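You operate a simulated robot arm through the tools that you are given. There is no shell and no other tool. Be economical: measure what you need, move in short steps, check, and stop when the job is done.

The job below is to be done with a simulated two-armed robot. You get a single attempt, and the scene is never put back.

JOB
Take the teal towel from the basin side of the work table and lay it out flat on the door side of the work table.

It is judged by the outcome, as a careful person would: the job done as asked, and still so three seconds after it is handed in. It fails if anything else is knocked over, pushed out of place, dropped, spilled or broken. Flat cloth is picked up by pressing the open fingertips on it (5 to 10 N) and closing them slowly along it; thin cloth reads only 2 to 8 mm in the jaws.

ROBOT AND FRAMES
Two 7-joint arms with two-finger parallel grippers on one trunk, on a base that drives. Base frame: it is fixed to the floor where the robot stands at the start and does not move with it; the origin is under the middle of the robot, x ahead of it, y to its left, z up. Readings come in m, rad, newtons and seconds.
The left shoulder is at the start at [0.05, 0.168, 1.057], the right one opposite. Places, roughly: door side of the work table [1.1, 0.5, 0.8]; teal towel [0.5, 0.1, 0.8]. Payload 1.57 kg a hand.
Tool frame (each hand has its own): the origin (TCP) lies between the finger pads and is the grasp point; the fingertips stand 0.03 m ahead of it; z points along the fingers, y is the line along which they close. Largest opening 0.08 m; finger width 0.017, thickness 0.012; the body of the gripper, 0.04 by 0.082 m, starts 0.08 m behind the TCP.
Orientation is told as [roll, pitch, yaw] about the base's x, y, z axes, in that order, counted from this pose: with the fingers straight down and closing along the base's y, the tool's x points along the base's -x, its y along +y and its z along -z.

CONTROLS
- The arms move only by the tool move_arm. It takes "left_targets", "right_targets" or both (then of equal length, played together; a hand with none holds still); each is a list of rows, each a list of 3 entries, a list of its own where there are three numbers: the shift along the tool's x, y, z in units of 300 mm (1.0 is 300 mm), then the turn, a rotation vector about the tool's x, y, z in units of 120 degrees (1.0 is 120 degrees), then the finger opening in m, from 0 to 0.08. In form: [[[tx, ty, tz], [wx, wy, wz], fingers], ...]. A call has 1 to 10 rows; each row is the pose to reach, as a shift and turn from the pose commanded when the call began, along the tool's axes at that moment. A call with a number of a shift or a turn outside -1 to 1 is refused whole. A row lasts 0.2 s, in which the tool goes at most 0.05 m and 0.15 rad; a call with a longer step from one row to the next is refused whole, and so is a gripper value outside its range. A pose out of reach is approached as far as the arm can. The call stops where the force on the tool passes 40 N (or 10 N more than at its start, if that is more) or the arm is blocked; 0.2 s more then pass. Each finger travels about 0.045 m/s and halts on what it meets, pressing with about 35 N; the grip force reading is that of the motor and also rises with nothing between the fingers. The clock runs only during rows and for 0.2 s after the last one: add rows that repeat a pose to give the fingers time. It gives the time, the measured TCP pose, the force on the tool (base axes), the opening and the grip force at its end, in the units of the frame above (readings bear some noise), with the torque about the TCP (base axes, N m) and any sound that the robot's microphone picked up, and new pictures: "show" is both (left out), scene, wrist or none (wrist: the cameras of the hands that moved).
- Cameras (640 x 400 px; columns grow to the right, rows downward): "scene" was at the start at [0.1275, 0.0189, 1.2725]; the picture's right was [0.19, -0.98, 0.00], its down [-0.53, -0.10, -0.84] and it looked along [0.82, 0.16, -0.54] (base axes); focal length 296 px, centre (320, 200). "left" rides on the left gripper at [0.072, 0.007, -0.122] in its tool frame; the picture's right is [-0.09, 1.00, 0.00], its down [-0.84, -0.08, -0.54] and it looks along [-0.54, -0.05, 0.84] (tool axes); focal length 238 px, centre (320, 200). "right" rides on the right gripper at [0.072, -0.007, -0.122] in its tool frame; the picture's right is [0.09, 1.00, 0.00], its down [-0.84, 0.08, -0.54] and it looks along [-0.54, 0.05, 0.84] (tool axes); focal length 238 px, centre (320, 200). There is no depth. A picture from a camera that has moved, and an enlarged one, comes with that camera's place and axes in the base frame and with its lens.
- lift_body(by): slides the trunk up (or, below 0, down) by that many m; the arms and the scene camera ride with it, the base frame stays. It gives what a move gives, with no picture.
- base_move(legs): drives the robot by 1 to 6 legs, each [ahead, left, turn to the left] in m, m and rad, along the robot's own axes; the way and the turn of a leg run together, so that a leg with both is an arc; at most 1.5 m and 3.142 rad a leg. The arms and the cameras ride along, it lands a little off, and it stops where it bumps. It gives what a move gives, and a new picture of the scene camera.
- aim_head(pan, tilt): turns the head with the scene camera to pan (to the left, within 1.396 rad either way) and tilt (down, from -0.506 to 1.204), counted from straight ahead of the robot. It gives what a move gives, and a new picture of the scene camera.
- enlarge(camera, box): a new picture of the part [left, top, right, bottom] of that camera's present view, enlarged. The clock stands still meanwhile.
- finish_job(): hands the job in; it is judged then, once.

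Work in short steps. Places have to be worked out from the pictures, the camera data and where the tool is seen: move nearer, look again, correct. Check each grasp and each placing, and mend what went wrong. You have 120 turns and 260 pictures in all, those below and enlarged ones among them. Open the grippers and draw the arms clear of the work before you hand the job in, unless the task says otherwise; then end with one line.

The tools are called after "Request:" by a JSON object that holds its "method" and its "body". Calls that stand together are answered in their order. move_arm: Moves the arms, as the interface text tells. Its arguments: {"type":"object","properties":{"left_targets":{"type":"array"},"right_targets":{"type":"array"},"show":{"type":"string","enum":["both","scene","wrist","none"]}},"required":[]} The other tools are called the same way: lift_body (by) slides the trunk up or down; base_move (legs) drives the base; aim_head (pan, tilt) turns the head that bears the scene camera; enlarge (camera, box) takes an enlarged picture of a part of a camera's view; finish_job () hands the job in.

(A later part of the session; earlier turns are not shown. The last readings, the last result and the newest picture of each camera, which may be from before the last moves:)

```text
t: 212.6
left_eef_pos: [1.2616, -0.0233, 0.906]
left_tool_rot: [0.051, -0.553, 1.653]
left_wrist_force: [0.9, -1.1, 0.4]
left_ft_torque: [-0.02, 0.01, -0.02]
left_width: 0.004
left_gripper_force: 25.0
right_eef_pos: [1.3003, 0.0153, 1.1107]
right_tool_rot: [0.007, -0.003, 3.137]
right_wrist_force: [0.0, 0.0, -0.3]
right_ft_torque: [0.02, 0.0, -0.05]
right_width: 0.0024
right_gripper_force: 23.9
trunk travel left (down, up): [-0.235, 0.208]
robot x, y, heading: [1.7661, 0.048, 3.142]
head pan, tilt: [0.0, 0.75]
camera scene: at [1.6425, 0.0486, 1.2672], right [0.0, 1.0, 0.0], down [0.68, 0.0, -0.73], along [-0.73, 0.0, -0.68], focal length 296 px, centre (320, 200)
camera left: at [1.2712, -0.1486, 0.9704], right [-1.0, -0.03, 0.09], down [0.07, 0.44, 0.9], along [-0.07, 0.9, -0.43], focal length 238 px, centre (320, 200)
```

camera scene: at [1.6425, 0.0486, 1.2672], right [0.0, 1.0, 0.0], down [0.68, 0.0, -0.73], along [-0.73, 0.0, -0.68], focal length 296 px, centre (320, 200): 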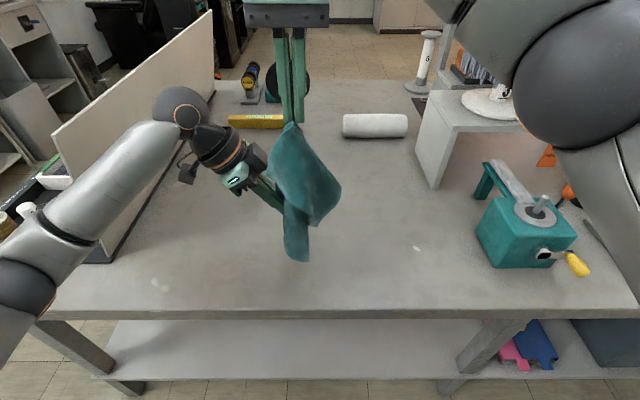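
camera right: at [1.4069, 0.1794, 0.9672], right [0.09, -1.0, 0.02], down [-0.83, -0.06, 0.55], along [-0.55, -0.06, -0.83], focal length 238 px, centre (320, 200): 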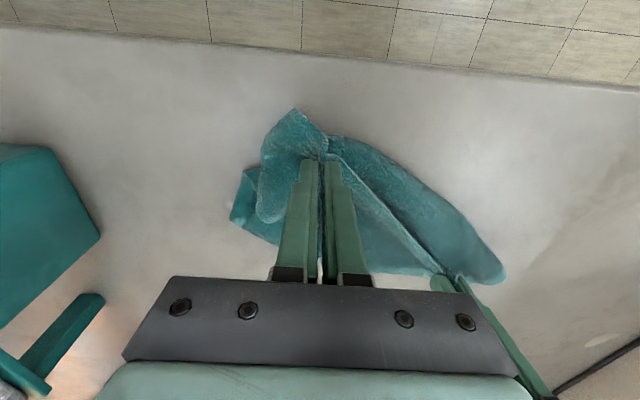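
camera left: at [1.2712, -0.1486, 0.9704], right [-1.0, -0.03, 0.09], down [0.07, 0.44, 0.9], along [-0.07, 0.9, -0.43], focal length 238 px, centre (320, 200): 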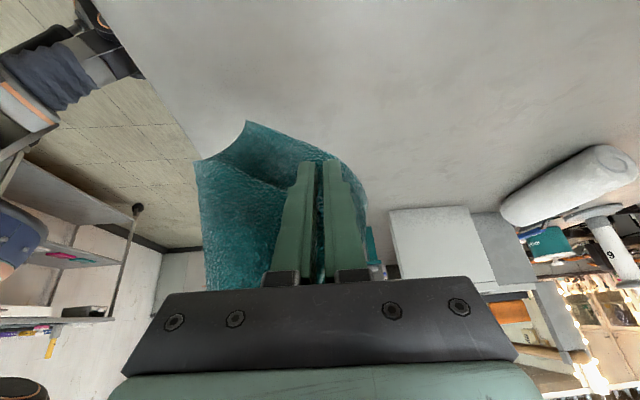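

It gripped cloth (4.0 mm). I'll spread the hands now: left up and outward, right outward, to stretch the edge between the two corners.

Request:
{"method": "move_arm", "body": {"left_targets": [[[0.01, -0.012, -0.096], [0, 0, 0], 0.0], [[0.019, -0.024, -0.192], [0, 0, 0], 0.0], [[0.029, -0.036, -0.288], [0, 0, 0], 0.0], [[0.039, -0.048, -0.384], [0, 0, 0], 0.0], [[0.048, -0.06, -0.48], [0, 0, 0], 0.0], [[0.058, -0.073, -0.575], [0, 0, 0], 0.0]], "right_targets": [[[0, -0.03, 0.02], [0, 0, 0], 0.0], [[0, -0.06, 0.04], [0, 0, 0], 0.0], [[0, -0.1, 0.06], [0, 0, 0], 0.0], [[0, -0.13, 0.09], [0, 0, 0], 0.0], [[0, -0.16, 0.11], [0, 0, 0], 0.0], [[0, -0.2, 0.13], [0, 0, 0], 0.0]], "show": "scene"}}

```text
t: 214.0
left_eef_pos: [1.2995, -0.1216, 1.0409]
left_tool_rot: [0.05, -0.554, 1.65]
left_wrist_force: [1.2, 16.6, -1.8]
left_ft_torque: [-0.26, 0.01, 0.04]
left_width: 0.0037
left_gripper_force: 23.8
right_eef_pos: [1.3013, 0.0763, 1.0744]
right_tool_rot: [0.013, -0.001, -3.141]
right_wrist_force: [0.0, -17.1, 2.4]
right_ft_torque: [-0.53, 0.02, -0.13]
right_width: 0.0026
right_gripper_force: 23.7
trunk travel left (down, up): [-0.235, 0.208]
robot x, y, heading: [1.766, 0.0462, 3.137]
head pan, tilt: [0.0, 0.75]
camera scene: at [1.6426, 0.0488, 1.2672], right [0.0, 1.0, 0.0], down [0.68, 0.0, -0.73], along [-0.73, 0.0, -0.68], focal length 296 px, centre (320, 200)
```

scene: 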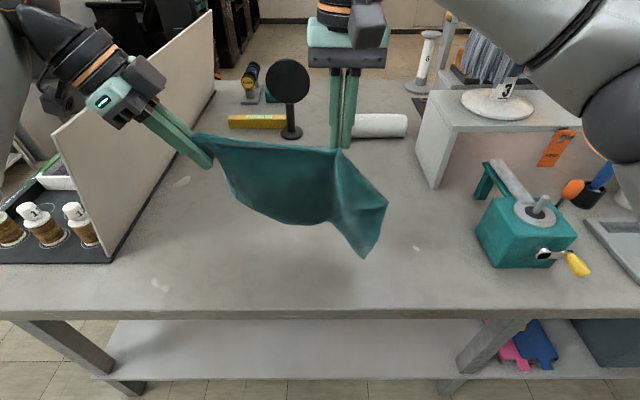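

Wonderful, the edge is taut between two corners. I'll ease the tension a little and look closely.

Request:
{"method": "move_arm", "body": {"right_targets": [[[0, 0.01, 0], [0, 0, 0], 0.0], [[0, 0.025, 0], [0, 0, 0], 0.0]], "show": "none"}}

Request:
{"method": "enlarge", "body": {"camera": "scene", "box": [180, 110, 420, 270]}}

```text
t: 214.6
left_eef_pos: [1.2991, -0.1236, 1.0416]
left_tool_rot: [0.051, -0.554, 1.653]
left_wrist_force: [-0.1, 11.6, 0.0]
left_ft_torque: [-0.18, 0.0, 0.02]
left_width: 0.0035
left_gripper_force: 24.2
right_eef_pos: [1.2991, 0.0702, 1.0739]
right_tool_rot: [0.007, -0.002, 3.139]
right_wrist_force: [-0.3, -10.0, 1.0]
right_ft_torque: [-0.35, -0.02, -0.06]
right_width: 0.0026
right_gripper_force: 24.0
trunk travel left (down, up): [-0.235, 0.208]
robot x, y, heading: [1.7637, 0.0473, 3.138]
head pan, tilt: [0.0, 0.75]
```

```text
2.50 times, centred on (300, 190) of scene
camera zoom: at [1.6425, 0.0486, 1.2672], right [0.0, 1.0, 0.0], down [0.68, 0.0, -0.73], along [-0.73, 0.0, -0.68], focal length 739 px, centre (370, 225)
```

zoom: 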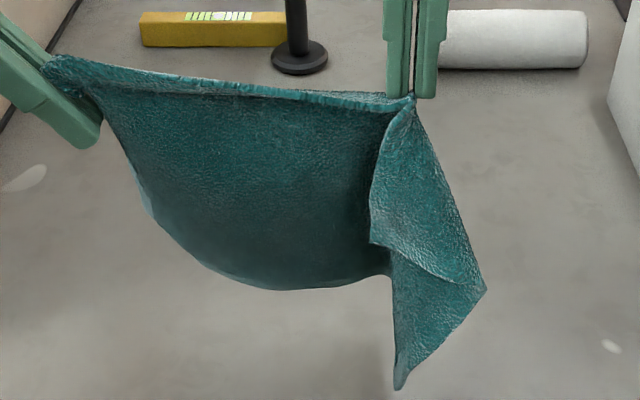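

I'll wait a second for the cloth to settle, then look again.

Request:
{"method": "move_arm", "body": {"right_targets": [[[0, 0, 0], [0, 0, 0], 0.0], [[0, 0, 0], [0, 0, 0], 0.0], [[0, 0, 0], [0, 0, 0], 0.0], [[0, 0, 0], [0, 0, 0], 0.0], [[0, 0, 0], [0, 0, 0], 0.0], [[0, 0, 0], [0, 0, 0], 0.0]]}}

```text
t: 216.0
left_eef_pos: [1.2985, -0.1239, 1.0406]
left_tool_rot: [0.05, -0.553, 1.652]
left_wrist_force: [1.3, 9.9, -1.4]
left_ft_torque: [-0.19, 0.0, 0.05]
left_width: 0.0037
left_gripper_force: 24.7
right_eef_pos: [1.2998, 0.0701, 1.0739]
right_tool_rot: [0.006, -0.002, 3.136]
right_wrist_force: [-0.5, -10.0, 0.3]
right_ft_torque: [-0.31, 0.02, -0.06]
right_width: 0.0025
right_gripper_force: 23.4
trunk travel left (down, up): [-0.235, 0.208]
robot x, y, heading: [1.7659, 0.0492, 3.137]
head pan, tilt: [0.0, 0.75]
camera scene: at [1.6425, 0.0486, 1.2672], right [0.0, 1.0, 0.0], down [0.68, 0.0, -0.73], along [-0.73, 0.0, -0.68], focal length 296 px, centre (320, 200)
camera right: at [1.3735, 0.0778, 1.1953], right [0.09, -1.0, 0.01], down [-0.84, -0.07, 0.54], along [-0.54, -0.05, -0.84], focal length 238 px, centre (320, 200)
```

scene: 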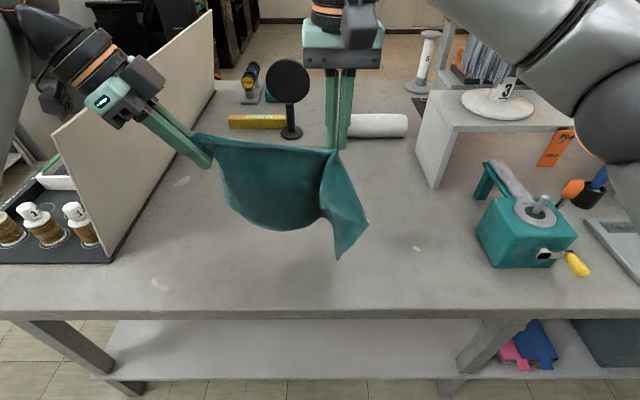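
right: 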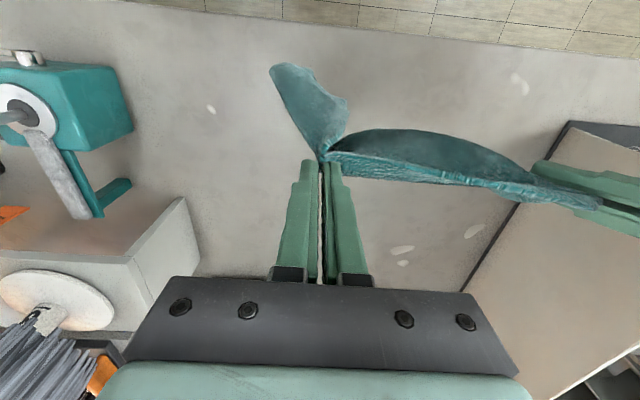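

I'll check both grips closely to see which corners hang where.

Request:
{"method": "enlarge", "body": {"camera": "left", "box": [160, 60, 480, 290]}}

Request:
{"method": "enlarge", "body": {"camera": "scene", "box": [180, 120, 390, 265]}}

```text
1.74 times, centred on (320, 175) of left
camera zoom: at [1.3085, -0.2491, 1.1054], right [-1.0, -0.03, 0.09], down [0.07, 0.44, 0.9], along [-0.07, 0.9, -0.43], focal length 414 px, centre (320, 244)
```

zoom: 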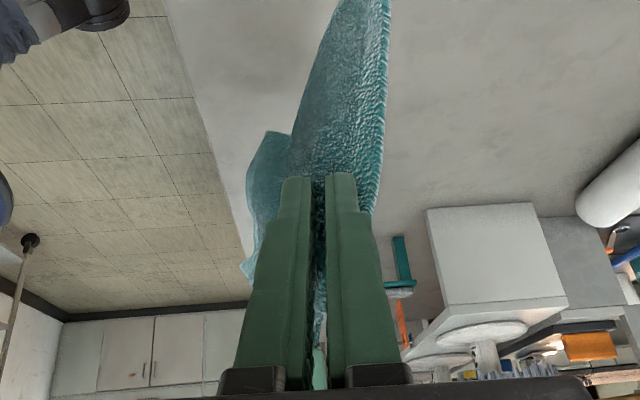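

```text
2.76 times, centred on (285, 192) of scene
camera zoom: at [1.6425, 0.0486, 1.2672], right [0.0, 1.0, 0.0], down [0.68, 0.0, -0.73], along [-0.73, 0.0, -0.68], focal length 816 px, centre (417, 221)
```

zoom: 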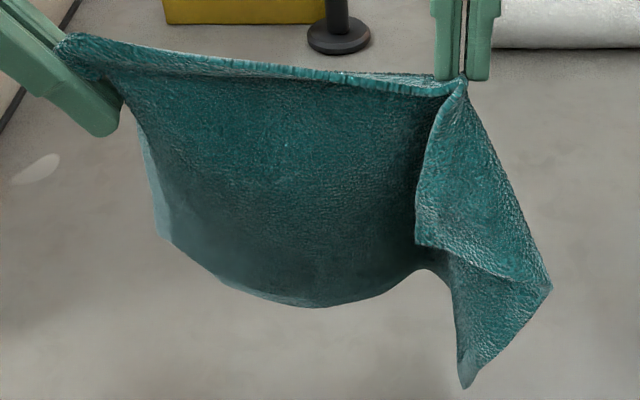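

The left jaw caught the side edge deeply, so this hang is doubled on the left. I'll release the left, let the towel hang from A, and repeat the sweep lay while keeping A held. This time the left can reach B's flat single layer without re-pinching A.

Request:
{"method": "move_arm", "body": {"left_targets": [[[0, 0, 0], [0, 0, 0], 0.025], [[0, 0, 0], [0, 0, 0], 0.05], [[0, 0, 0], [0, 0, 0], 0.07], [[0.02, 0, -0.1], [0, 0, 0], 0.07], [[0.06, 0, -0.2], [0, 0.05, 0], 0.06], [[0.1, 0, -0.27], [0, 0.11, 0], 0.05], [[0.14, 0, -0.32], [0, 0.17, 0], 0.04], [[0.157, 0, -0.324], [0, 0.23, 0], 0.034]], "right_targets": [[[0, 0, 0], [0, 0, 0], 0.0], [[0, 0, 0], [0, 0, 0], 0.0], [[0, 0, 0], [0, 0, 0], 0.0], [[0, 0, -0.03], [0, 0, 0], 0.0], [[0, 0.03, -0.06], [0, 0, 0], 0.0], [[0, 0.08, -0.1], [0, 0, 0], 0.0], [[0, 0.15, -0.13], [0, 0, 0], 0.0], [[0, 0.2, -0.13], [0, 0, 0], 0.0]], "show": "scene"}}

```text
t: 217.8
left_eef_pos: [1.3131, -0.2142, 1.099]
left_tool_rot: [0.042, -0.071, 1.678]
left_wrist_force: [0.2, 0.3, -0.5]
left_ft_torque: [-0.01, 0.0, 0.02]
left_width: 0.0341
left_gripper_force: 0.0
right_eef_pos: [1.3009, 0.0128, 1.1136]
right_tool_rot: [0.006, -0.001, 3.137]
right_wrist_force: [0.0, 0.2, 0.1]
right_ft_torque: [0.01, 0.03, -0.01]
right_width: 0.0024
right_gripper_force: 23.9
trunk travel left (down, up): [-0.235, 0.208]
robot x, y, heading: [1.7641, 0.0459, 3.139]
head pan, tilt: [0.0, 0.75]
camera scene: at [1.6425, 0.0487, 1.2672], right [0.0, 1.0, 0.0], down [0.68, 0.0, -0.73], along [-0.73, 0.0, -0.68], focal length 296 px, centre (320, 200)
```

scene: 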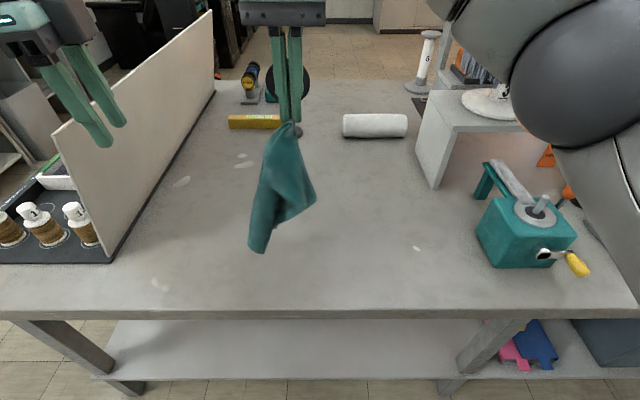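

Now I'll sweep-lower the right (+y and down) while the left yaws back to its normal orientation.

Request:
{"method": "move_arm", "body": {"left_targets": [[[0, 0, 0], [0, 0, -0.07], 0.03], [[0, 0, 0], [0, 0, -0.14], 0.03], [[0, 0, 0], [0, 0, -0.21], 0.03], [[0, 0, 0], [0, 0, -0.28], 0.03], [[0, 0, 0], [0, 0, -0.35], 0.03], [[0, 0, 0], [0, 0, -0.42], 0.03], [[0, 0, 0], [0, 0, -0.49], 0.03], [[0, 0, 0], [0, 0, -0.56], 0.03], [[0, 0, 0], [0, 0, -0.63], 0.03], [[0, 0, 0], [0, 0, -0.7], 0.03]], "right_targets": [[[0, -0.05, 0.097], [0, 0, 0], 0.0], [[0, -0.11, 0.193], [0, 0, 0], 0.0], [[0, -0.18, 0.29], [0, 0, 0], 0.0], [[0, -0.25, 0.387], [0, 0, 0], 0.0], [[0, -0.32, 0.483], [0, 0, 0], 0.0], [[0, -0.39, 0.58], [0, 0, 0], 0.0], [[0.02, -0.46, 0.677], [0, 0, 0], 0.0], [[0.05, -0.53, 0.773], [0, 0, 0], 0.0], [[0.07, -0.59, 0.87], [0, 0, 0], 0.0], [[0.08, -0.63, 0.96], [0, 0, 0], 0.0]], "show": "scene"}}

Request:
{"method": "enlarge", "body": {"camera": "scene", "box": [250, 200, 430, 310]}}

Request:
{"method": "enlarge", "body": {"camera": "right", "box": [250, 50, 630, 300]}}

```text
t: 220.0
left_eef_pos: [1.3145, -0.2141, 1.1003]
left_tool_rot: [-0.065, -0.052, -3.135]
left_wrist_force: [0.3, -0.1, -0.1]
left_ft_torque: [0.01, -0.03, 0.0]
left_width: 0.0299
left_gripper_force: 0.0
right_eef_pos: [1.3239, 0.198, 0.8213]
right_tool_rot: [0.008, -0.002, 3.139]
right_wrist_force: [0.4, -0.6, -0.2]
right_ft_torque: [0.01, -0.03, -0.04]
right_width: 0.0025
right_gripper_force: 24.0
trunk travel left (down, up): [-0.235, 0.208]
robot x, y, heading: [1.7649, 0.0453, 3.141]
head pan, tilt: [0.0, 0.75]
camera scene: at [1.6425, 0.0488, 1.2673], right [0.0, 1.0, 0.0], down [0.68, 0.0, -0.73], along [-0.73, 0.0, -0.68], focal length 296 px, centre (320, 200)
```

scene: 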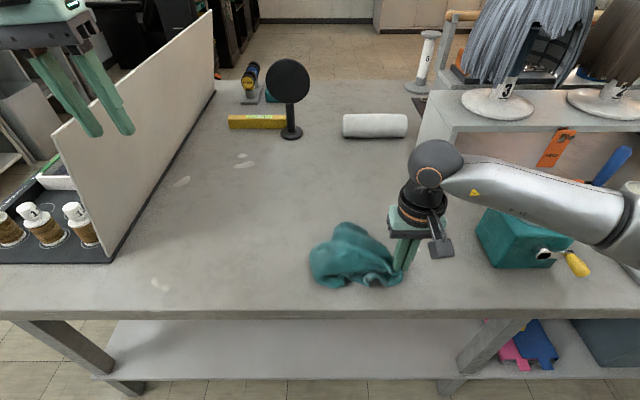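

```text
3.56 times, centred on (340, 255) of scene
camera zoom: at [1.6425, 0.0488, 1.2673], right [0.0, 1.0, 0.0], down [0.68, 0.0, -0.73], along [-0.73, 0.0, -0.68], focal length 1052 px, centre (249, 4)
```

zoom: 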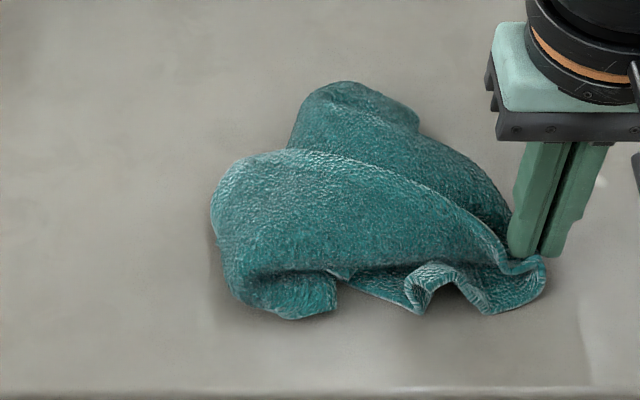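

```text
1.60 times, centred on (440, 175) of right
camera zoom: at [1.3973, 0.2057, 0.9438], right [0.09, -1.0, 0.01], down [-0.84, -0.07, 0.54], along [-0.54, -0.05, -0.84], focal length 381 px, centre (128, 240)
```

zoom: 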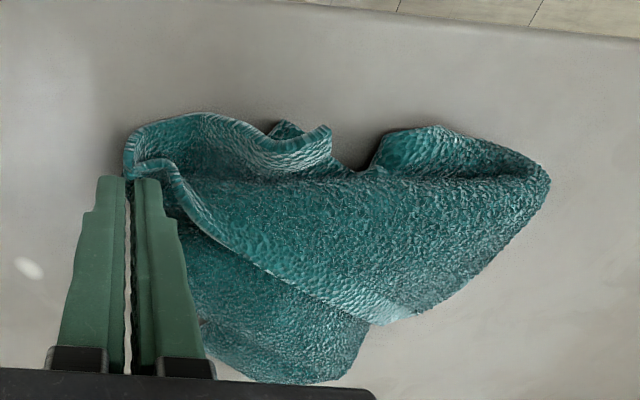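

That lowering was too fast and it bunched. I'll lift again, let it settle, and sweep with more sideways travel.

Request:
{"method": "move_arm", "body": {"right_targets": [[[0, 0.02, -0.12], [0, 0, 0], 0.0], [[0, 0.08, -0.24], [0, 0, 0], 0.0], [[0, 0.17, -0.36], [0, 0, 0], 0.0], [[-0.02, 0.27, -0.48], [0, 0, 0], 0.0], [[-0.04, 0.37, -0.6], [0, 0, 0], 0.0], [[-0.06, 0.47, -0.72], [0, 0, 0], 0.0], [[-0.08, 0.57, -0.83], [0, 0, 0], 0.0], [[-0.08, 0.67, -0.92], [0, 0, 0], 0.0], [[-0.08, 0.76, -0.98], [0, 0, 0], 0.0], [[-0.08, 0.8, -1.0], [0, 0, 0], 0.0]], "show": "none"}}

Request:
{"method": "move_arm", "body": {"right_targets": [[[0, 0, 0], [0, 0, 0], 0.0], [[0, 0, 0], [0, 0, 0], 0.0], [[0, 0, 0], [0, 0, 0], 0.0], [[0, 0, 0], [0, 0, 0], 0.0], [[0, 0, 0], [0, 0, 0], 0.0], [[0, 0, 0], [0, 0, 0], 0.0], [[0, 0, 0], [0, 0, 0], 0.0], [[0, 0, 0], [0, 0, 0], 0.0], [[0, 0, 0], [0, 0, 0], 0.0], [[0, 0, 0], [0, 0, 0], 0.0]], "show": "scene"}}

```text
t: 222.2
left_eef_pos: [1.3123, -0.2141, 1.1003]
left_tool_rot: [-0.067, -0.05, -3.137]
left_wrist_force: [-0.3, -0.4, -0.7]
left_ft_torque: [0.0, -0.02, 0.0]
left_width: 0.0298
left_gripper_force: 0.1
right_eef_pos: [1.3059, -0.0335, 1.1211]
right_tool_rot: [0.007, -0.003, 3.14]
right_wrist_force: [0.3, 0.3, -0.4]
right_ft_torque: [-0.03, -0.02, 0.02]
right_width: 0.0023
right_gripper_force: 23.7
right hand out of reach, approached as far as the arm can: row 10
trunk travel left (down, up): [-0.235, 0.208]
robot x, y, heading: [1.7674, 0.0434, 3.136]
head pan, tilt: [0.0, 0.75]
```

```text
t: 224.4
left_eef_pos: [1.3126, -0.215, 1.0999]
left_tool_rot: [-0.068, -0.05, -3.136]
left_wrist_force: [0.3, 0.6, 0.5]
left_ft_torque: [-0.02, 0.01, -0.02]
left_width: 0.03
left_gripper_force: 0.0
right_eef_pos: [1.3072, -0.0337, 1.1206]
right_tool_rot: [0.007, -0.001, 3.138]
right_wrist_force: [-0.5, 0.2, -0.1]
right_ft_torque: [-0.01, 0.05, 0.01]
right_width: 0.0023
right_gripper_force: 23.8
trunk travel left (down, up): [-0.235, 0.208]
robot x, y, heading: [1.7638, 0.0502, 3.138]
head pan, tilt: [0.0, 0.75]
camera scene: at [1.6425, 0.0486, 1.2672], right [0.0, 1.0, 0.0], down [0.68, 0.0, -0.73], along [-0.73, 0.0, -0.68], focal length 296 px, centre (320, 200)
```

scene: 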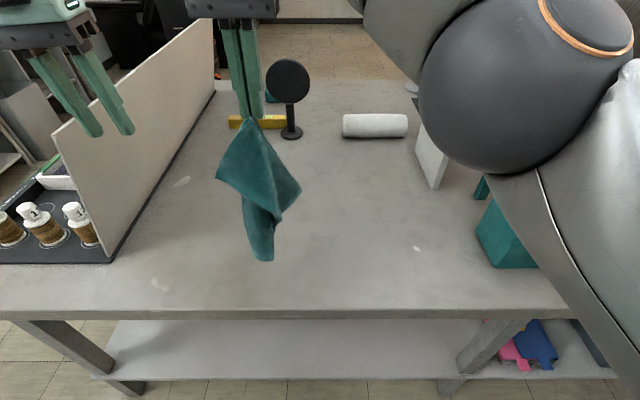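

It's settled, with the bottom just touching. I'll sweep along a circular path, sideways early and down late, to keep the cloth taut.

Request:
{"method": "move_arm", "body": {"right_targets": [[[0, -0.1, 0.033], [0, 0, 0], 0.0], [[0, -0.217, 0.067], [0, 0, 0], 0.0], [[0, -0.333, 0.117], [0, 0, 0], 0.0], [[0, -0.433, 0.183], [0, 0, 0], 0.0], [[0, -0.533, 0.267], [0, 0, 0], 0.0], [[0, -0.617, 0.367], [0, 0, 0], 0.0], [[0, -0.683, 0.483], [0, 0, 0], 0.0], [[0, -0.733, 0.6], [0, 0, 0], 0.0], [[0, -0.767, 0.733], [0, 0, 0], 0.0], [[0, -0.79, 0.867], [0, 0, 0], 0.0]], "show": "none"}}

Request:
{"method": "move_arm", "body": {"right_targets": [[[0, -0.03, 0.06], [0, 0, 0], 0.0], [[0, -0.05, 0.11], [0, 0, 0], 0.0], [[0, -0.08, 0.125], [0, 0, 0], 0.0]]}}

Request:
{"method": "enlarge", "body": {"camera": "scene", "box": [240, 200, 420, 310]}}

```text
t: 226.6
left_eef_pos: [1.3123, -0.2144, 1.0994]
left_tool_rot: [-0.065, -0.051, -3.137]
left_wrist_force: [0.4, 0.4, -1.1]
left_ft_torque: [-0.01, -0.04, 0.02]
left_width: 0.0302
left_gripper_force: 0.1
right_eef_pos: [1.3066, 0.2016, 0.8587]
right_tool_rot: [0.006, -0.002, 3.138]
right_wrist_force: [-0.4, -0.5, -0.5]
right_ft_torque: [-0.05, -0.02, -0.01]
right_width: 0.0022
right_gripper_force: 24.0
trunk travel left (down, up): [-0.235, 0.208]
robot x, y, heading: [1.7626, 0.047, 3.138]
head pan, tilt: [0.0, 0.75]
```

```text
t: 227.4
left_eef_pos: [1.3141, -0.2166, 1.1018]
left_tool_rot: [-0.068, -0.052, -3.137]
left_wrist_force: [-0.2, 0.2, 0.1]
left_ft_torque: [-0.01, -0.01, 0.0]
left_width: 0.03
left_gripper_force: 0.2
right_eef_pos: [1.3055, 0.2207, 0.8253]
right_tool_rot: [0.013, -0.012, 3.14]
right_wrist_force: [0.4, -8.8, 30.7]
right_ft_torque: [-0.43, -0.15, -0.02]
right_width: 0.0022
right_gripper_force: 23.8
trunk travel left (down, up): [-0.235, 0.208]
robot x, y, heading: [1.7664, 0.0441, 3.133]
head pan, tilt: [0.0, 0.75]
camera scene: at [1.6448, 0.0471, 1.2681], right [0.0, 1.0, 0.0], down [0.68, 0.0, -0.73], along [-0.73, 0.0, -0.68], focal length 296 px, centre (320, 200)
camera right: at [1.3797, 0.2293, 0.9471], right [0.09, -1.0, 0.01], down [-0.83, -0.07, 0.55], along [-0.55, -0.06, -0.83], focal length 238 px, centre (320, 200)
```

scene: 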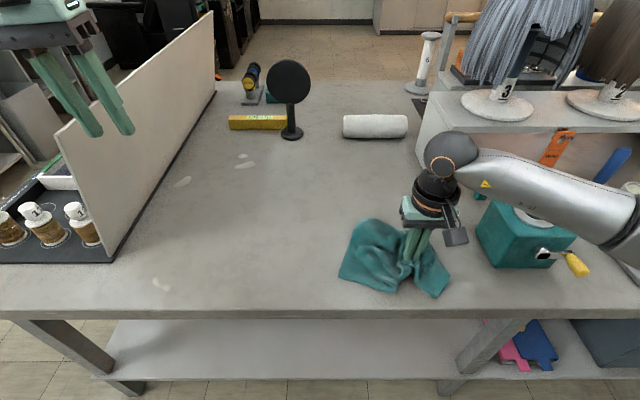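
right: 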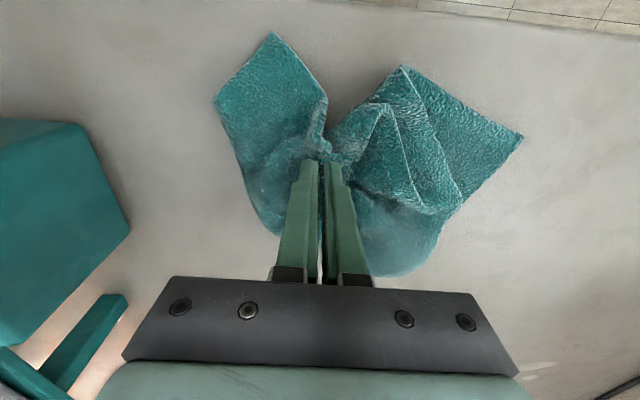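

```text
3.56 times, centred on (330, 255) of scene
camera zoom: at [1.6448, 0.0471, 1.2681], right [0.0, 1.0, 0.0], down [0.68, 0.0, -0.73], along [-0.73, 0.0, -0.68], focal length 1052 px, centre (284, 4)
```

zoom: 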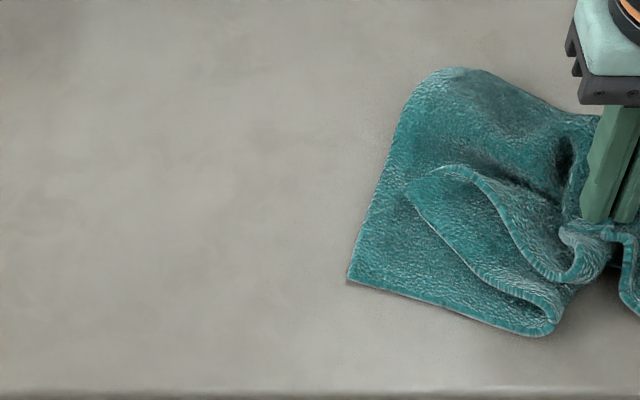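

The right grip turns out to be about 10 cm along the edge from a corner. A true corner W1 lies free at about (1.381, 0.253). I'll release and regrasp right at that corner, pinching at around (1.35, 0.262).

Request:
{"method": "move_arm", "body": {"right_targets": [[[0, 0, -0.02], [0, 0, 0], 0.015], [[0, 0, -0.04], [0, 0, 0], 0.03], [[0, 0, -0.12], [0, 0, 0], 0.03], [[0, 0, -0.22], [0, 0, 0], 0.03], [[0.075, -0.07, -0.22], [0, 0, 0], 0.03], [[0.148, -0.137, -0.2], [0, 0, 0], 0.03], [[0.148, -0.137, -0.1], [0, 0, 0], 0.03], [[0.148, -0.137, -0.02], [0, 0, 0], 0.03]], "show": "wrist"}}

```text
t: 229.2
left_eef_pos: [1.3127, -0.2136, 1.0993]
left_tool_rot: [-0.065, -0.051, -3.136]
left_wrist_force: [0.0, -0.1, -0.2]
left_ft_torque: [-0.02, 0.02, 0.01]
left_width: 0.0301
left_gripper_force: 0.1
right_eef_pos: [1.3511, 0.2635, 0.8268]
right_tool_rot: [0.006, 0.001, 3.137]
right_wrist_force: [0.2, -0.1, 0.1]
right_ft_torque: [-0.01, -0.02, 0.0]
right_width: 0.0298
right_gripper_force: 0.0
trunk travel left (down, up): [-0.235, 0.208]
robot x, y, heading: [1.7642, 0.0487, 3.135]
head pan, tilt: [0.0, 0.75]
camera right: at [1.4244, 0.2707, 0.9493], right [0.09, -1.0, 0.01], down [-0.84, -0.07, 0.54], along [-0.54, -0.05, -0.84], focal length 238 px, centre (320, 200)
```

right: 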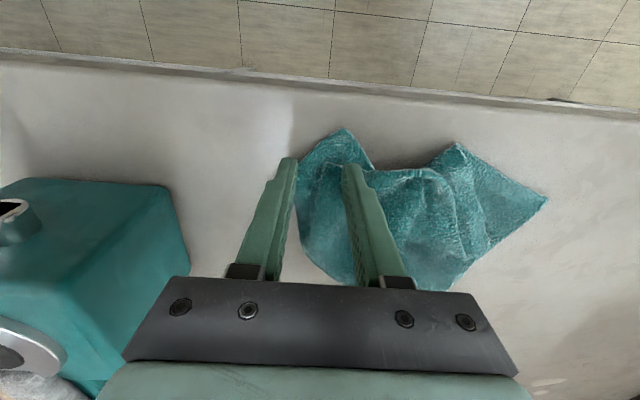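

I need 1 cm toward -y, then to press lightly and close.

Request:
{"method": "move_arm", "body": {"right_targets": [[[0, 0.033, 0], [0, 0, 0], 0.03], [[0, 0.033, 0.02], [0, 0, 0], 0.03], [[0, 0.033, 0.038], [0, 0, 0], 0.03], [[0, 0.033, 0.04], [0, 0, 0], 0.025], [[0, 0.033, 0.04], [0, 0, 0], 0.02], [[0, 0.033, 0.04], [0, 0, 0], 0.015], [[0, 0.033, 0.04], [0, 0, 0], 0.01], [[0, 0.033, 0.04], [0, 0, 0], 0.005], [[0, 0.033, 0.04], [0, 0, 0], 0.0], [[0, 0.033, 0.04], [0, 0, 0], 0.0]], "show": "wrist"}}

```text
t: 231.4
left_eef_pos: [1.3141, -0.2154, 1.1001]
left_tool_rot: [-0.067, -0.053, -3.137]
left_wrist_force: [-0.2, 0.5, -0.5]
left_ft_torque: [-0.02, 0.02, -0.01]
left_width: 0.0298
left_gripper_force: 0.1
right_eef_pos: [1.3511, 0.2547, 0.8173]
right_tool_rot: [0.007, -0.003, 3.137]
right_wrist_force: [1.4, -3.7, 17.9]
right_ft_torque: [-0.25, 0.07, 0.0]
right_width: 0.0033
right_gripper_force: 24.1
trunk travel left (down, up): [-0.235, 0.208]
robot x, y, heading: [1.7661, 0.0448, 3.139]
head pan, tilt: [0.0, 0.75]
camera right: at [1.4249, 0.2613, 0.9385], right [0.09, -1.0, 0.01], down [-0.84, -0.07, 0.55], along [-0.54, -0.05, -0.84], focal length 238 px, centre (320, 200)
```

right: 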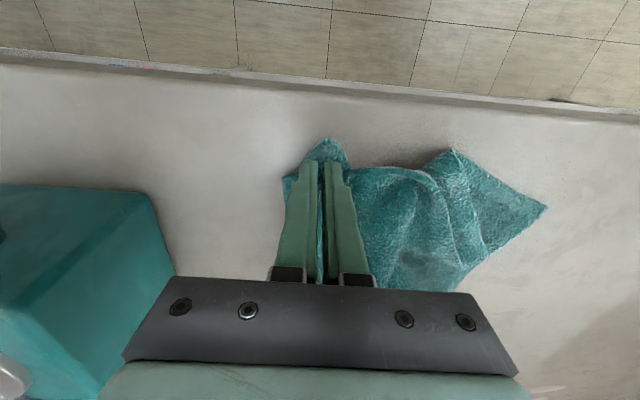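

A clean single-layer corner grip (3.3 mm). Another free corner Q1 lies at about (1.335, 0.072), 18 cm away, a good spacing, so I'll bring the left hand to it.

Request:
{"method": "move_arm", "body": {"left_targets": [[[0.01, -0.14, 0], [0, 0, 0], 0.03], [[0.02, -0.28, 0], [0, 0, 0], 0.03], [[0.03, -0.42, 0], [0, 0, 0], 0.03], [[0.04, -0.56, 0.03], [0, 0, 0], 0.03], [[0.05, -0.7, 0.1], [0, 0, 0], 0.03], [[0.06, -0.82, 0.2], [0, 0, 0], 0.03], [[0.07, -0.92, 0.3], [0, 0, 0], 0.03], [[0.075, -0.99, 0.42], [0, 0, 0], 0.03], [[0.08, -0.99, 0.56], [0, 0, 0], 0.03], [[0.08, -0.99, 0.7], [0, 0, 0], 0.03]], "show": "wrist"}}

```text
t: 233.6
left_eef_pos: [1.3245, 0.0924, 0.9116]
left_tool_rot: [-0.069, -0.052, -3.136]
left_wrist_force: [0.3, 0.4, 0.1]
left_ft_torque: [0.01, -0.02, -0.01]
left_width: 0.0301
left_gripper_force: 0.0
right_eef_pos: [1.3516, 0.2541, 0.8166]
right_tool_rot: [0.008, -0.003, 3.136]
right_wrist_force: [1.1, -3.6, 17.6]
right_ft_torque: [-0.22, 0.14, 0.01]
right_width: 0.003
right_gripper_force: 24.4
trunk travel left (down, up): [-0.235, 0.208]
robot x, y, heading: [1.765, 0.0472, 3.135]
head pan, tilt: [0.0, 0.75]
camera left: at [1.4015, 0.0772, 1.0286], right [-0.09, -0.99, -0.06], down [-0.81, 0.04, 0.59], along [-0.58, 0.1, -0.81], focal length 238 px, centre (320, 200)
```

left: 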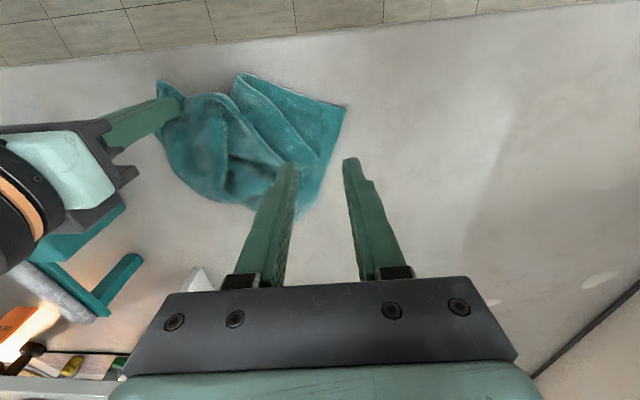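

Q1 confirmed at (1.337, 0.073). I'll descend onto it and close slowly, with the final press only light.

Request:
{"method": "move_arm", "body": {"left_targets": [[[0.015, 0, 0.13], [0, 0, 0], 0.03], [[0.015, 0, 0.25], [0, 0, 0], 0.03], [[0.015, 0, 0.3], [0, 0, 0], 0.03], [[0.015, 0, 0.322], [0, 0, 0], 0.03], [[0.015, 0, 0.326], [0, 0, 0], 0.026], [[0.015, 0, 0.326], [0, 0, 0], 0.02], [[0.015, 0, 0.326], [0, 0, 0], 0.014], [[0.015, 0, 0.326], [0, 0, 0], 0.007], [[0.015, 0, 0.326], [0, 0, 0], 0.0], [[0.015, 0, 0.326], [0, 0, 0], 0.0]], "show": "wrist"}}

```text
t: 235.8
left_eef_pos: [1.3259, 0.1029, 0.8143]
left_tool_rot: [-0.069, -0.053, -3.136]
left_wrist_force: [0.1, 0.5, 5.9]
left_ft_torque: [-0.01, 0.01, 0.0]
left_width: 0.0039
left_gripper_force: 24.9
right_eef_pos: [1.3517, 0.2549, 0.8163]
right_tool_rot: [0.007, -0.003, 3.138]
right_wrist_force: [-0.3, -4.5, 17.1]
right_ft_torque: [-0.22, 0.12, 0.01]
right_width: 0.0033
right_gripper_force: 24.0
trunk travel left (down, up): [-0.235, 0.208]
robot x, y, heading: [1.7668, 0.048, 3.138]
head pan, tilt: [0.0, 0.75]
camera left: at [1.4043, 0.0862, 0.9297], right [-0.09, -0.99, -0.06], down [-0.81, 0.04, 0.59], along [-0.58, 0.1, -0.81], focal length 238 px, centre (320, 200)
```

left: 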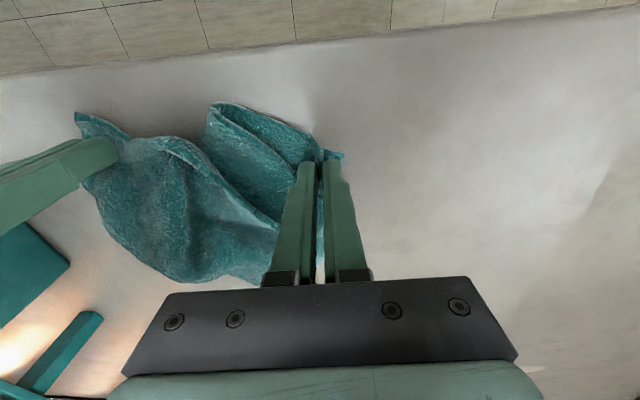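

Both hold single layers at true corners. I'll lift 0.25 m while spreading the left hand outward.

Request:
{"method": "move_arm", "body": {"left_targets": [[[0, 0.0, -0.1], [0, 0, 0], 0.0], [[0, 0.02, -0.2], [0, 0, 0], 0.0], [[0, 0.05, -0.3], [0, 0, 0], 0.0], [[0, 0.08, -0.4], [0, 0, 0], 0.0], [[0, 0.11, -0.5], [0, 0, 0], 0.0], [[0, 0.14, -0.6], [0, 0, 0], 0.0], [[0, 0.16, -0.7], [0, 0, 0], 0.0], [[0, 0.18, -0.8], [0, 0, 0], 0.0]], "right_targets": [[[0, 0.0, -0.1], [0, 0, 0], 0.0], [[-0.01, 0.0, -0.2], [0, 0, 0], 0.0], [[-0.02, 0.0, -0.3], [0, 0, 0], 0.0], [[-0.04, 0.0, -0.4], [0, 0, 0], 0.0], [[-0.06, 0.0, -0.5], [0, 0, 0], 0.0], [[-0.08, 0.0, -0.6], [0, 0, 0], 0.0], [[-0.08, 0.0, -0.7], [0, 0, 0], 0.0], [[-0.08, 0.0, -0.8], [0, 0, 0], 0.0]], "show": "scene"}}

```text
t: 237.6
left_eef_pos: [1.3363, 0.0334, 1.0464]
left_tool_rot: [-0.066, -0.051, -3.138]
left_wrist_force: [1.1, 0.3, 0.9]
left_ft_torque: [-0.02, -0.01, -0.03]
left_width: 0.004
left_gripper_force: 25.1
right_eef_pos: [1.3269, 0.2563, 1.0573]
right_tool_rot: [0.007, -0.002, 3.137]
right_wrist_force: [-0.1, -0.5, 0.2]
right_ft_torque: [0.0, -0.01, 0.01]
right_width: 0.0029
right_gripper_force: 23.9
trunk travel left (down, up): [-0.235, 0.208]
robot x, y, heading: [1.7653, 0.0492, 3.142]
head pan, tilt: [0.0, 0.75]
camera scene: at [1.6429, 0.0484, 1.2672], right [0.0, 1.0, 0.0], down [0.68, 0.0, -0.73], along [-0.73, 0.0, -0.68], focal length 296 px, centre (320, 200)
```

scene: 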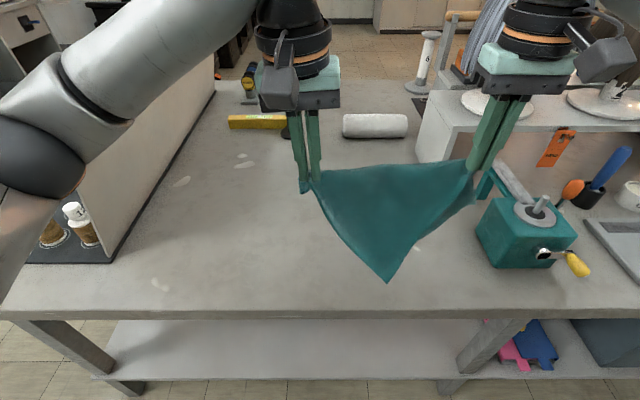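

This is a diagonal hold: opposite corners, with the towel folded once along its diagonal into a clean triangle. That's usable: I'll lay the triangle with its diagonal at x≈1.2 and apex toward me, then open the top layer over like a book. First I'll spread a bit and lay it.

Request:
{"method": "move_arm", "body": {"left_targets": [[[0, 0.06, 0], [0, 0, 0], 0.0], [[0, 0.12, 0], [0, 0, 0], 0.0], [[-0.04, 0.17, 0.06], [0, 0, 0], 0.0], [[-0.1, 0.18, 0.16], [0, 0, 0], 0.0], [[-0.16, 0.185, 0.27], [0, 0, 0], 0.0], [[-0.22, 0.19, 0.38], [0, 0, 0], 0.0], [[-0.28, 0.2, 0.49], [0, 0, 0], 0.0], [[-0.34, 0.205, 0.6], [0, 0, 0], 0.0], [[-0.38, 0.21, 0.69], [0, 0, 0], 0.0], [[-0.4, 0.21, 0.75], [0, 0, 0], 0.0]], "right_targets": [[[0, 0, 0], [0, 0, 0], 0.0], [[0, 0, 0], [0, 0, 0], 0.0], [[-0.05, 0, 0.07], [0, 0, 0], 0.0], [[-0.12, 0, 0.17], [0, 0, 0], 0.0], [[-0.19, 0, 0.28], [0, 0, 0], 0.0], [[-0.26, 0, 0.39], [0, 0, 0], 0.0], [[-0.33, 0, 0.5], [0, 0, 0], 0.0], [[-0.39, 0, 0.61], [0, 0, 0], 0.0], [[-0.43, 0, 0.7], [0, 0, 0], 0.0], [[-0.45, 0, 0.78], [0, 0, 0], 0.0]]}}

```text
t: 239.8
left_eef_pos: [1.2061, -0.0158, 0.8257]
left_tool_rot: [-0.068, -0.054, -3.137]
left_wrist_force: [0.6, 0.4, 0.4]
left_ft_torque: [0.01, 0.03, -0.01]
left_width: 0.0038
left_gripper_force: 24.6
right_eef_pos: [1.192, 0.2571, 0.8216]
right_tool_rot: [0.006, -0.004, 3.138]
right_wrist_force: [1.2, -0.3, 4.4]
right_ft_torque: [-0.04, -0.07, 0.0]
right_width: 0.0028
right_gripper_force: 24.1
trunk travel left (down, up): [-0.235, 0.208]
robot x, y, heading: [1.7682, 0.0471, 3.135]
head pan, tilt: [0.0, 0.75]
camera scene: at [1.6433, 0.0484, 1.2675], right [0.0, 1.0, 0.0], down [0.68, 0.0, -0.73], along [-0.73, 0.0, -0.68], focal length 296 px, centre (320, 200)
camera right: at [1.2656, 0.2638, 0.944], right [0.09, -1.0, 0.01], down [-0.84, -0.07, 0.55], along [-0.54, -0.05, -0.84], focal length 238 px, centre (320, 200)
camera left: at [1.2841, -0.0295, 0.9422], right [-0.09, -0.99, -0.06], down [-0.81, 0.04, 0.59], along [-0.58, 0.1, -0.81], focal length 238 px, centre (320, 200)
```

scene: 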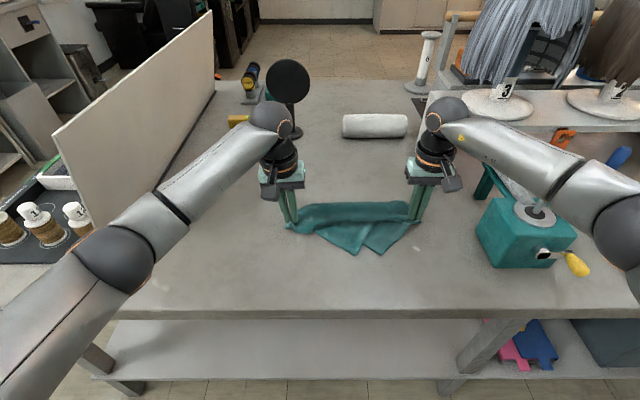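
right: 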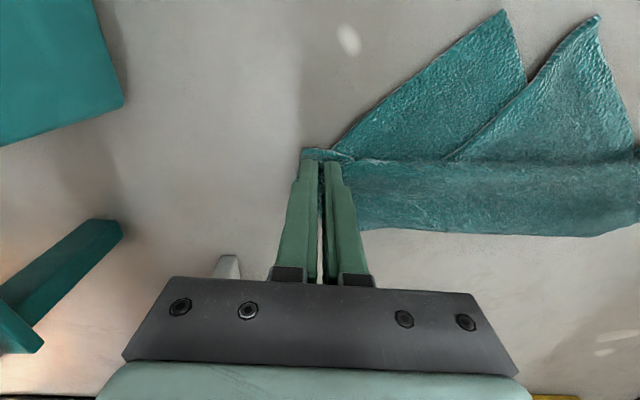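
left: 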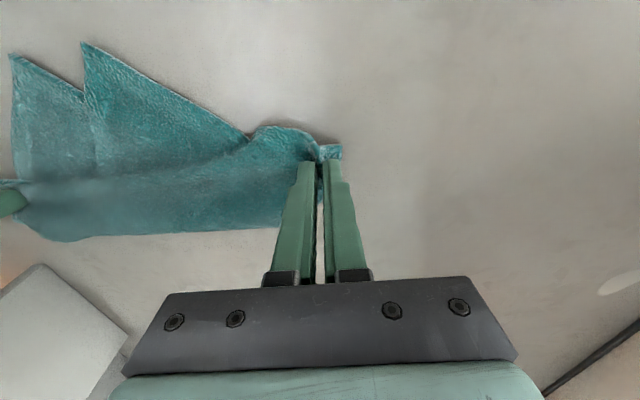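

Exactly as hoped: a clean diagonal fold, with the top-layer apex T at about (1.292, 0.116) offset from the bottom apex. I'll release both hands, retract the left, and bring the right above T.

Request:
{"method": "move_arm", "body": {"left_targets": [[[0, 0, 0], [0, 0, 0], 0.015], [[0, 0, 0], [0, 0, 0], 0.03], [[0, 0, -0.08], [0, 0, 0], 0.03], [[0, 0, -0.2], [0, 0, 0], 0.03], [[0, 0.08, -0.32], [0, 0, 0], 0.03], [[0.03, 0.2, -0.4], [0, 0, 0], 0.03], [[0.06, 0.32, -0.45], [0, 0, 0], 0.03], [[0.09, 0.44, -0.5], [0, 0, 0], 0.03], [[0.12, 0.56, -0.55], [0, 0, 0], 0.03], [[0.15, 0.6, -0.55], [0, 0, 0], 0.03]], "right_targets": [[[0, 0, 0], [0, 0, 0], 0.015], [[0, 0, 0], [0, 0, 0], 0.028], [[0, 0, -0.08], [0, 0, 0], 0.028], [[0, 0, -0.2], [0, 0, 0], 0.028], [[0.067, 0.124, -0.2], [0, 0, 0], 0.028], [[0.133, 0.248, -0.2], [0, 0, 0], 0.028], [[0.2, 0.373, -0.2], [0, 0, 0], 0.028], [[0.267, 0.497, -0.2], [0, 0, 0], 0.028], [[0.267, 0.497, -0.12], [0, 0, 0], 0.028], [[0.267, 0.497, -0.06], [0, 0, 0], 0.028]]}}

```text
t: 242.0
left_eef_pos: [1.2588, -0.2055, 0.9749]
left_tool_rot: [-0.068, -0.052, -3.138]
left_wrist_force: [-0.5, 0.1, -0.7]
left_ft_torque: [0.02, 0.01, 0.04]
left_width: 0.0299
left_gripper_force: 0.0
right_eef_pos: [1.2749, 0.1067, 0.8427]
right_tool_rot: [0.005, 0.0, 3.138]
right_wrist_force: [-0.3, -0.2, -0.4]
right_ft_torque: [0.02, 0.02, -0.01]
right_width: 0.028
right_gripper_force: 0.1
trunk travel left (down, up): [-0.235, 0.208]
robot x, y, heading: [1.7657, 0.0472, 3.135]
head pan, tilt: [0.0, 0.75]
camera scene: at [1.6425, 0.0486, 1.2672], right [0.0, 1.0, 0.0], down [0.68, 0.0, -0.73], along [-0.73, 0.0, -0.68], focal length 296 px, centre (320, 200)
camera right: at [1.3483, 0.1144, 0.9643], right [0.09, -1.0, 0.01], down [-0.84, -0.07, 0.54], along [-0.54, -0.05, -0.84], focal length 238 px, centre (320, 200)
camera left: at [1.3367, -0.2201, 1.0909], right [-0.09, -0.99, -0.06], down [-0.81, 0.04, 0.59], along [-0.58, 0.1, -0.81], focal length 238 px, centre (320, 200)
```

scene: 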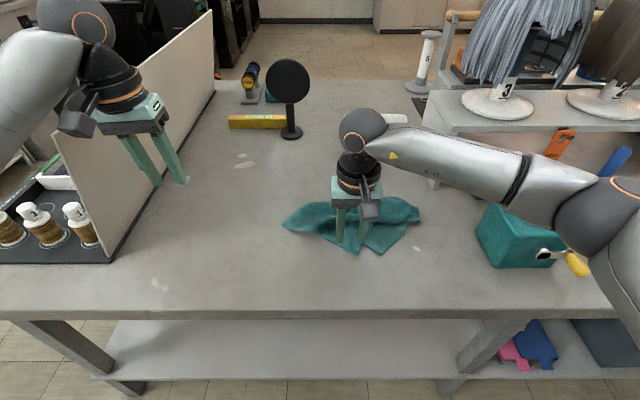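
right: 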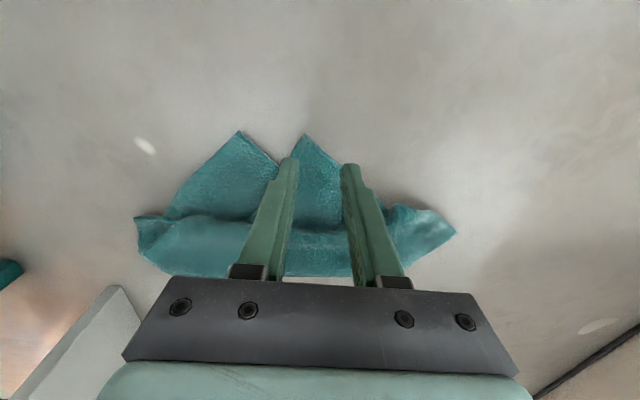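
left: 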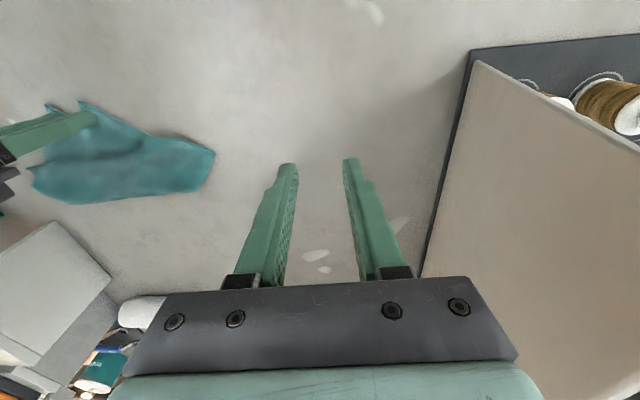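

T's apex is at (1.293, 0.122). I'll shift 8 mm and descend, then close gently.

Request:
{"method": "move_arm", "body": {"right_targets": [[[0, -0.025, 0.03], [0, 0, 0], 0.026], [[0, -0.025, 0.07], [0, 0, 0], 0.026], [[0, -0.025, 0.088], [0, 0, 0], 0.026], [[0, -0.025, 0.095], [0, 0, 0], 0.026], [[0, -0.025, 0.096], [0, 0, 0], 0.022], [[0, -0.025, 0.096], [0, 0, 0], 0.016], [[0, -0.025, 0.096], [0, 0, 0], 0.01], [[0, -0.025, 0.096], [0, 0, 0], 0.005], [[0, -0.025, 0.096], [0, 0, 0], 0.0], [[0, -0.025, 0.096], [0, 0, 0], 0.0]], "show": "wrist"}}

```text
t: 244.2
left_eef_pos: [1.26, -0.2047, 0.9746]
left_tool_rot: [-0.067, -0.05, -3.135]
left_wrist_force: [0.4, -0.3, 0.6]
left_ft_torque: [0.01, 0.0, -0.02]
left_width: 0.0299
left_gripper_force: 0.0
right_eef_pos: [1.2719, 0.1135, 0.813]
right_tool_rot: [0.007, -0.005, 3.139]
right_wrist_force: [-0.4, 0.1, 12.2]
right_ft_torque: [-0.02, 0.09, -0.05]
right_width: 0.0042
right_gripper_force: 24.9
trunk travel left (down, up): [-0.235, 0.208]
robot x, y, heading: [1.7689, 0.0474, 3.136]
head pan, tilt: [0.0, 0.75]
camera right: at [1.3457, 0.1212, 0.9347], right [0.09, -1.0, 0.01], down [-0.84, -0.07, 0.55], along [-0.54, -0.05, -0.84], focal length 238 px, centre (320, 200)
```

right: 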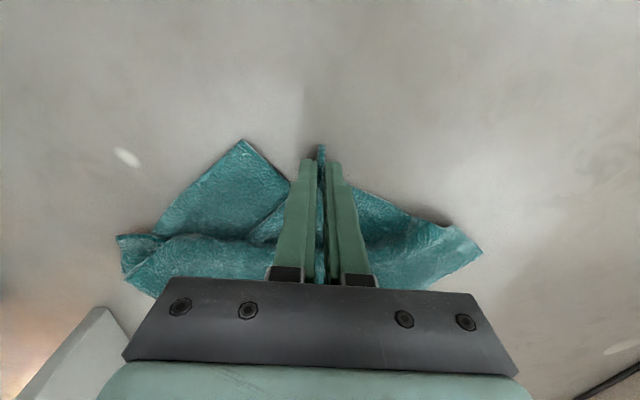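

T is gripped on a single layer (4.2 mm). Now I'll flip it up and over to -x in an arc, tilting the fingers forward for reach.

Request:
{"method": "move_arm", "body": {"right_targets": [[[-0.017, 0, -0.133], [0, 0, 0], 0.0], [[-0.1, 0, -0.267], [0, -0.06, 0], 0.0], [[-0.217, 0, -0.383], [0, -0.12, 0], 0.0], [[-0.35, 0, -0.45], [0, -0.18, 0], 0.0], [[-0.483, 0, -0.467], [0, -0.24, 0], 0.0], [[-0.617, 0, -0.433], [0, -0.3, 0], 0.0], [[-0.733, 0, -0.35], [0, -0.36, 0], 0.0], [[-0.817, 0, -0.233], [0, -0.416, 0], 0.0], [[-0.873, 0, -0.117], [0, -0.416, 0], 0.0], [[-0.883, 0, -0.05], [0, -0.416, 0], 0.0]], "show": "scene"}}

Request:
{"method": "enlarge", "body": {"camera": "scene", "box": [250, 130, 450, 265]}}

```text
t: 246.4
left_eef_pos: [1.2588, -0.2051, 0.975]
left_tool_rot: [-0.067, -0.051, -3.137]
left_wrist_force: [-0.1, -0.1, -0.4]
left_ft_torque: [-0.01, -0.01, 0.0]
left_width: 0.03
left_gripper_force: 0.1
right_eef_pos: [1.011, 0.1157, 0.822]
right_tool_rot: [0.011, -0.875, 3.131]
right_wrist_force: [0.6, 0.0, -0.1]
right_ft_torque: [-0.02, 0.01, -0.02]
right_width: 0.0039
right_gripper_force: 24.8
right hand out of reach, approached as far as the arm can: row 10
trunk travel left (down, up): [-0.235, 0.208]
robot x, y, heading: [1.7655, 0.0453, 3.142]
head pan, tilt: [0.0, 0.75]
camera scene: at [1.6423, 0.0493, 1.2672], right [0.0, 1.0, 0.0], down [0.68, 0.0, -0.73], along [-0.73, 0.0, -0.68], focal length 296 px, centre (320, 200)
```

scene: 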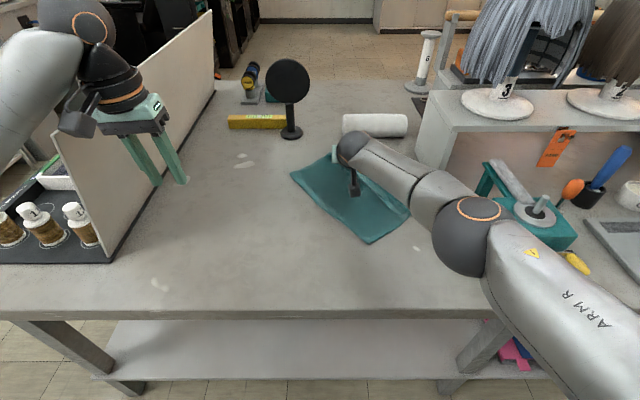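

```text
2.96 times, centred on (350, 198) of scene
camera zoom: at [1.6423, 0.0493, 1.2672], right [0.0, 1.0, 0.0], down [0.68, 0.0, -0.73], along [-0.73, 0.0, -0.68], focal length 876 px, centre (231, 207)
```

zoom: 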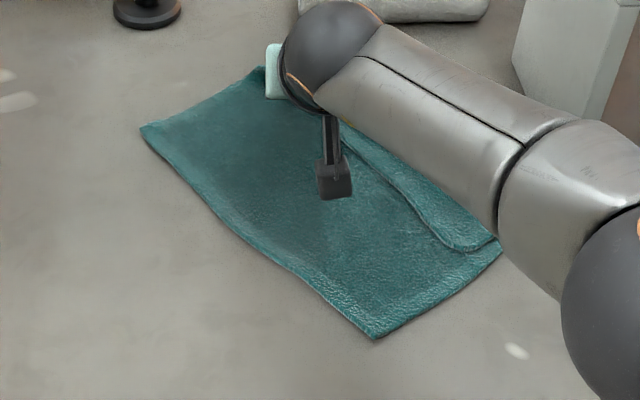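

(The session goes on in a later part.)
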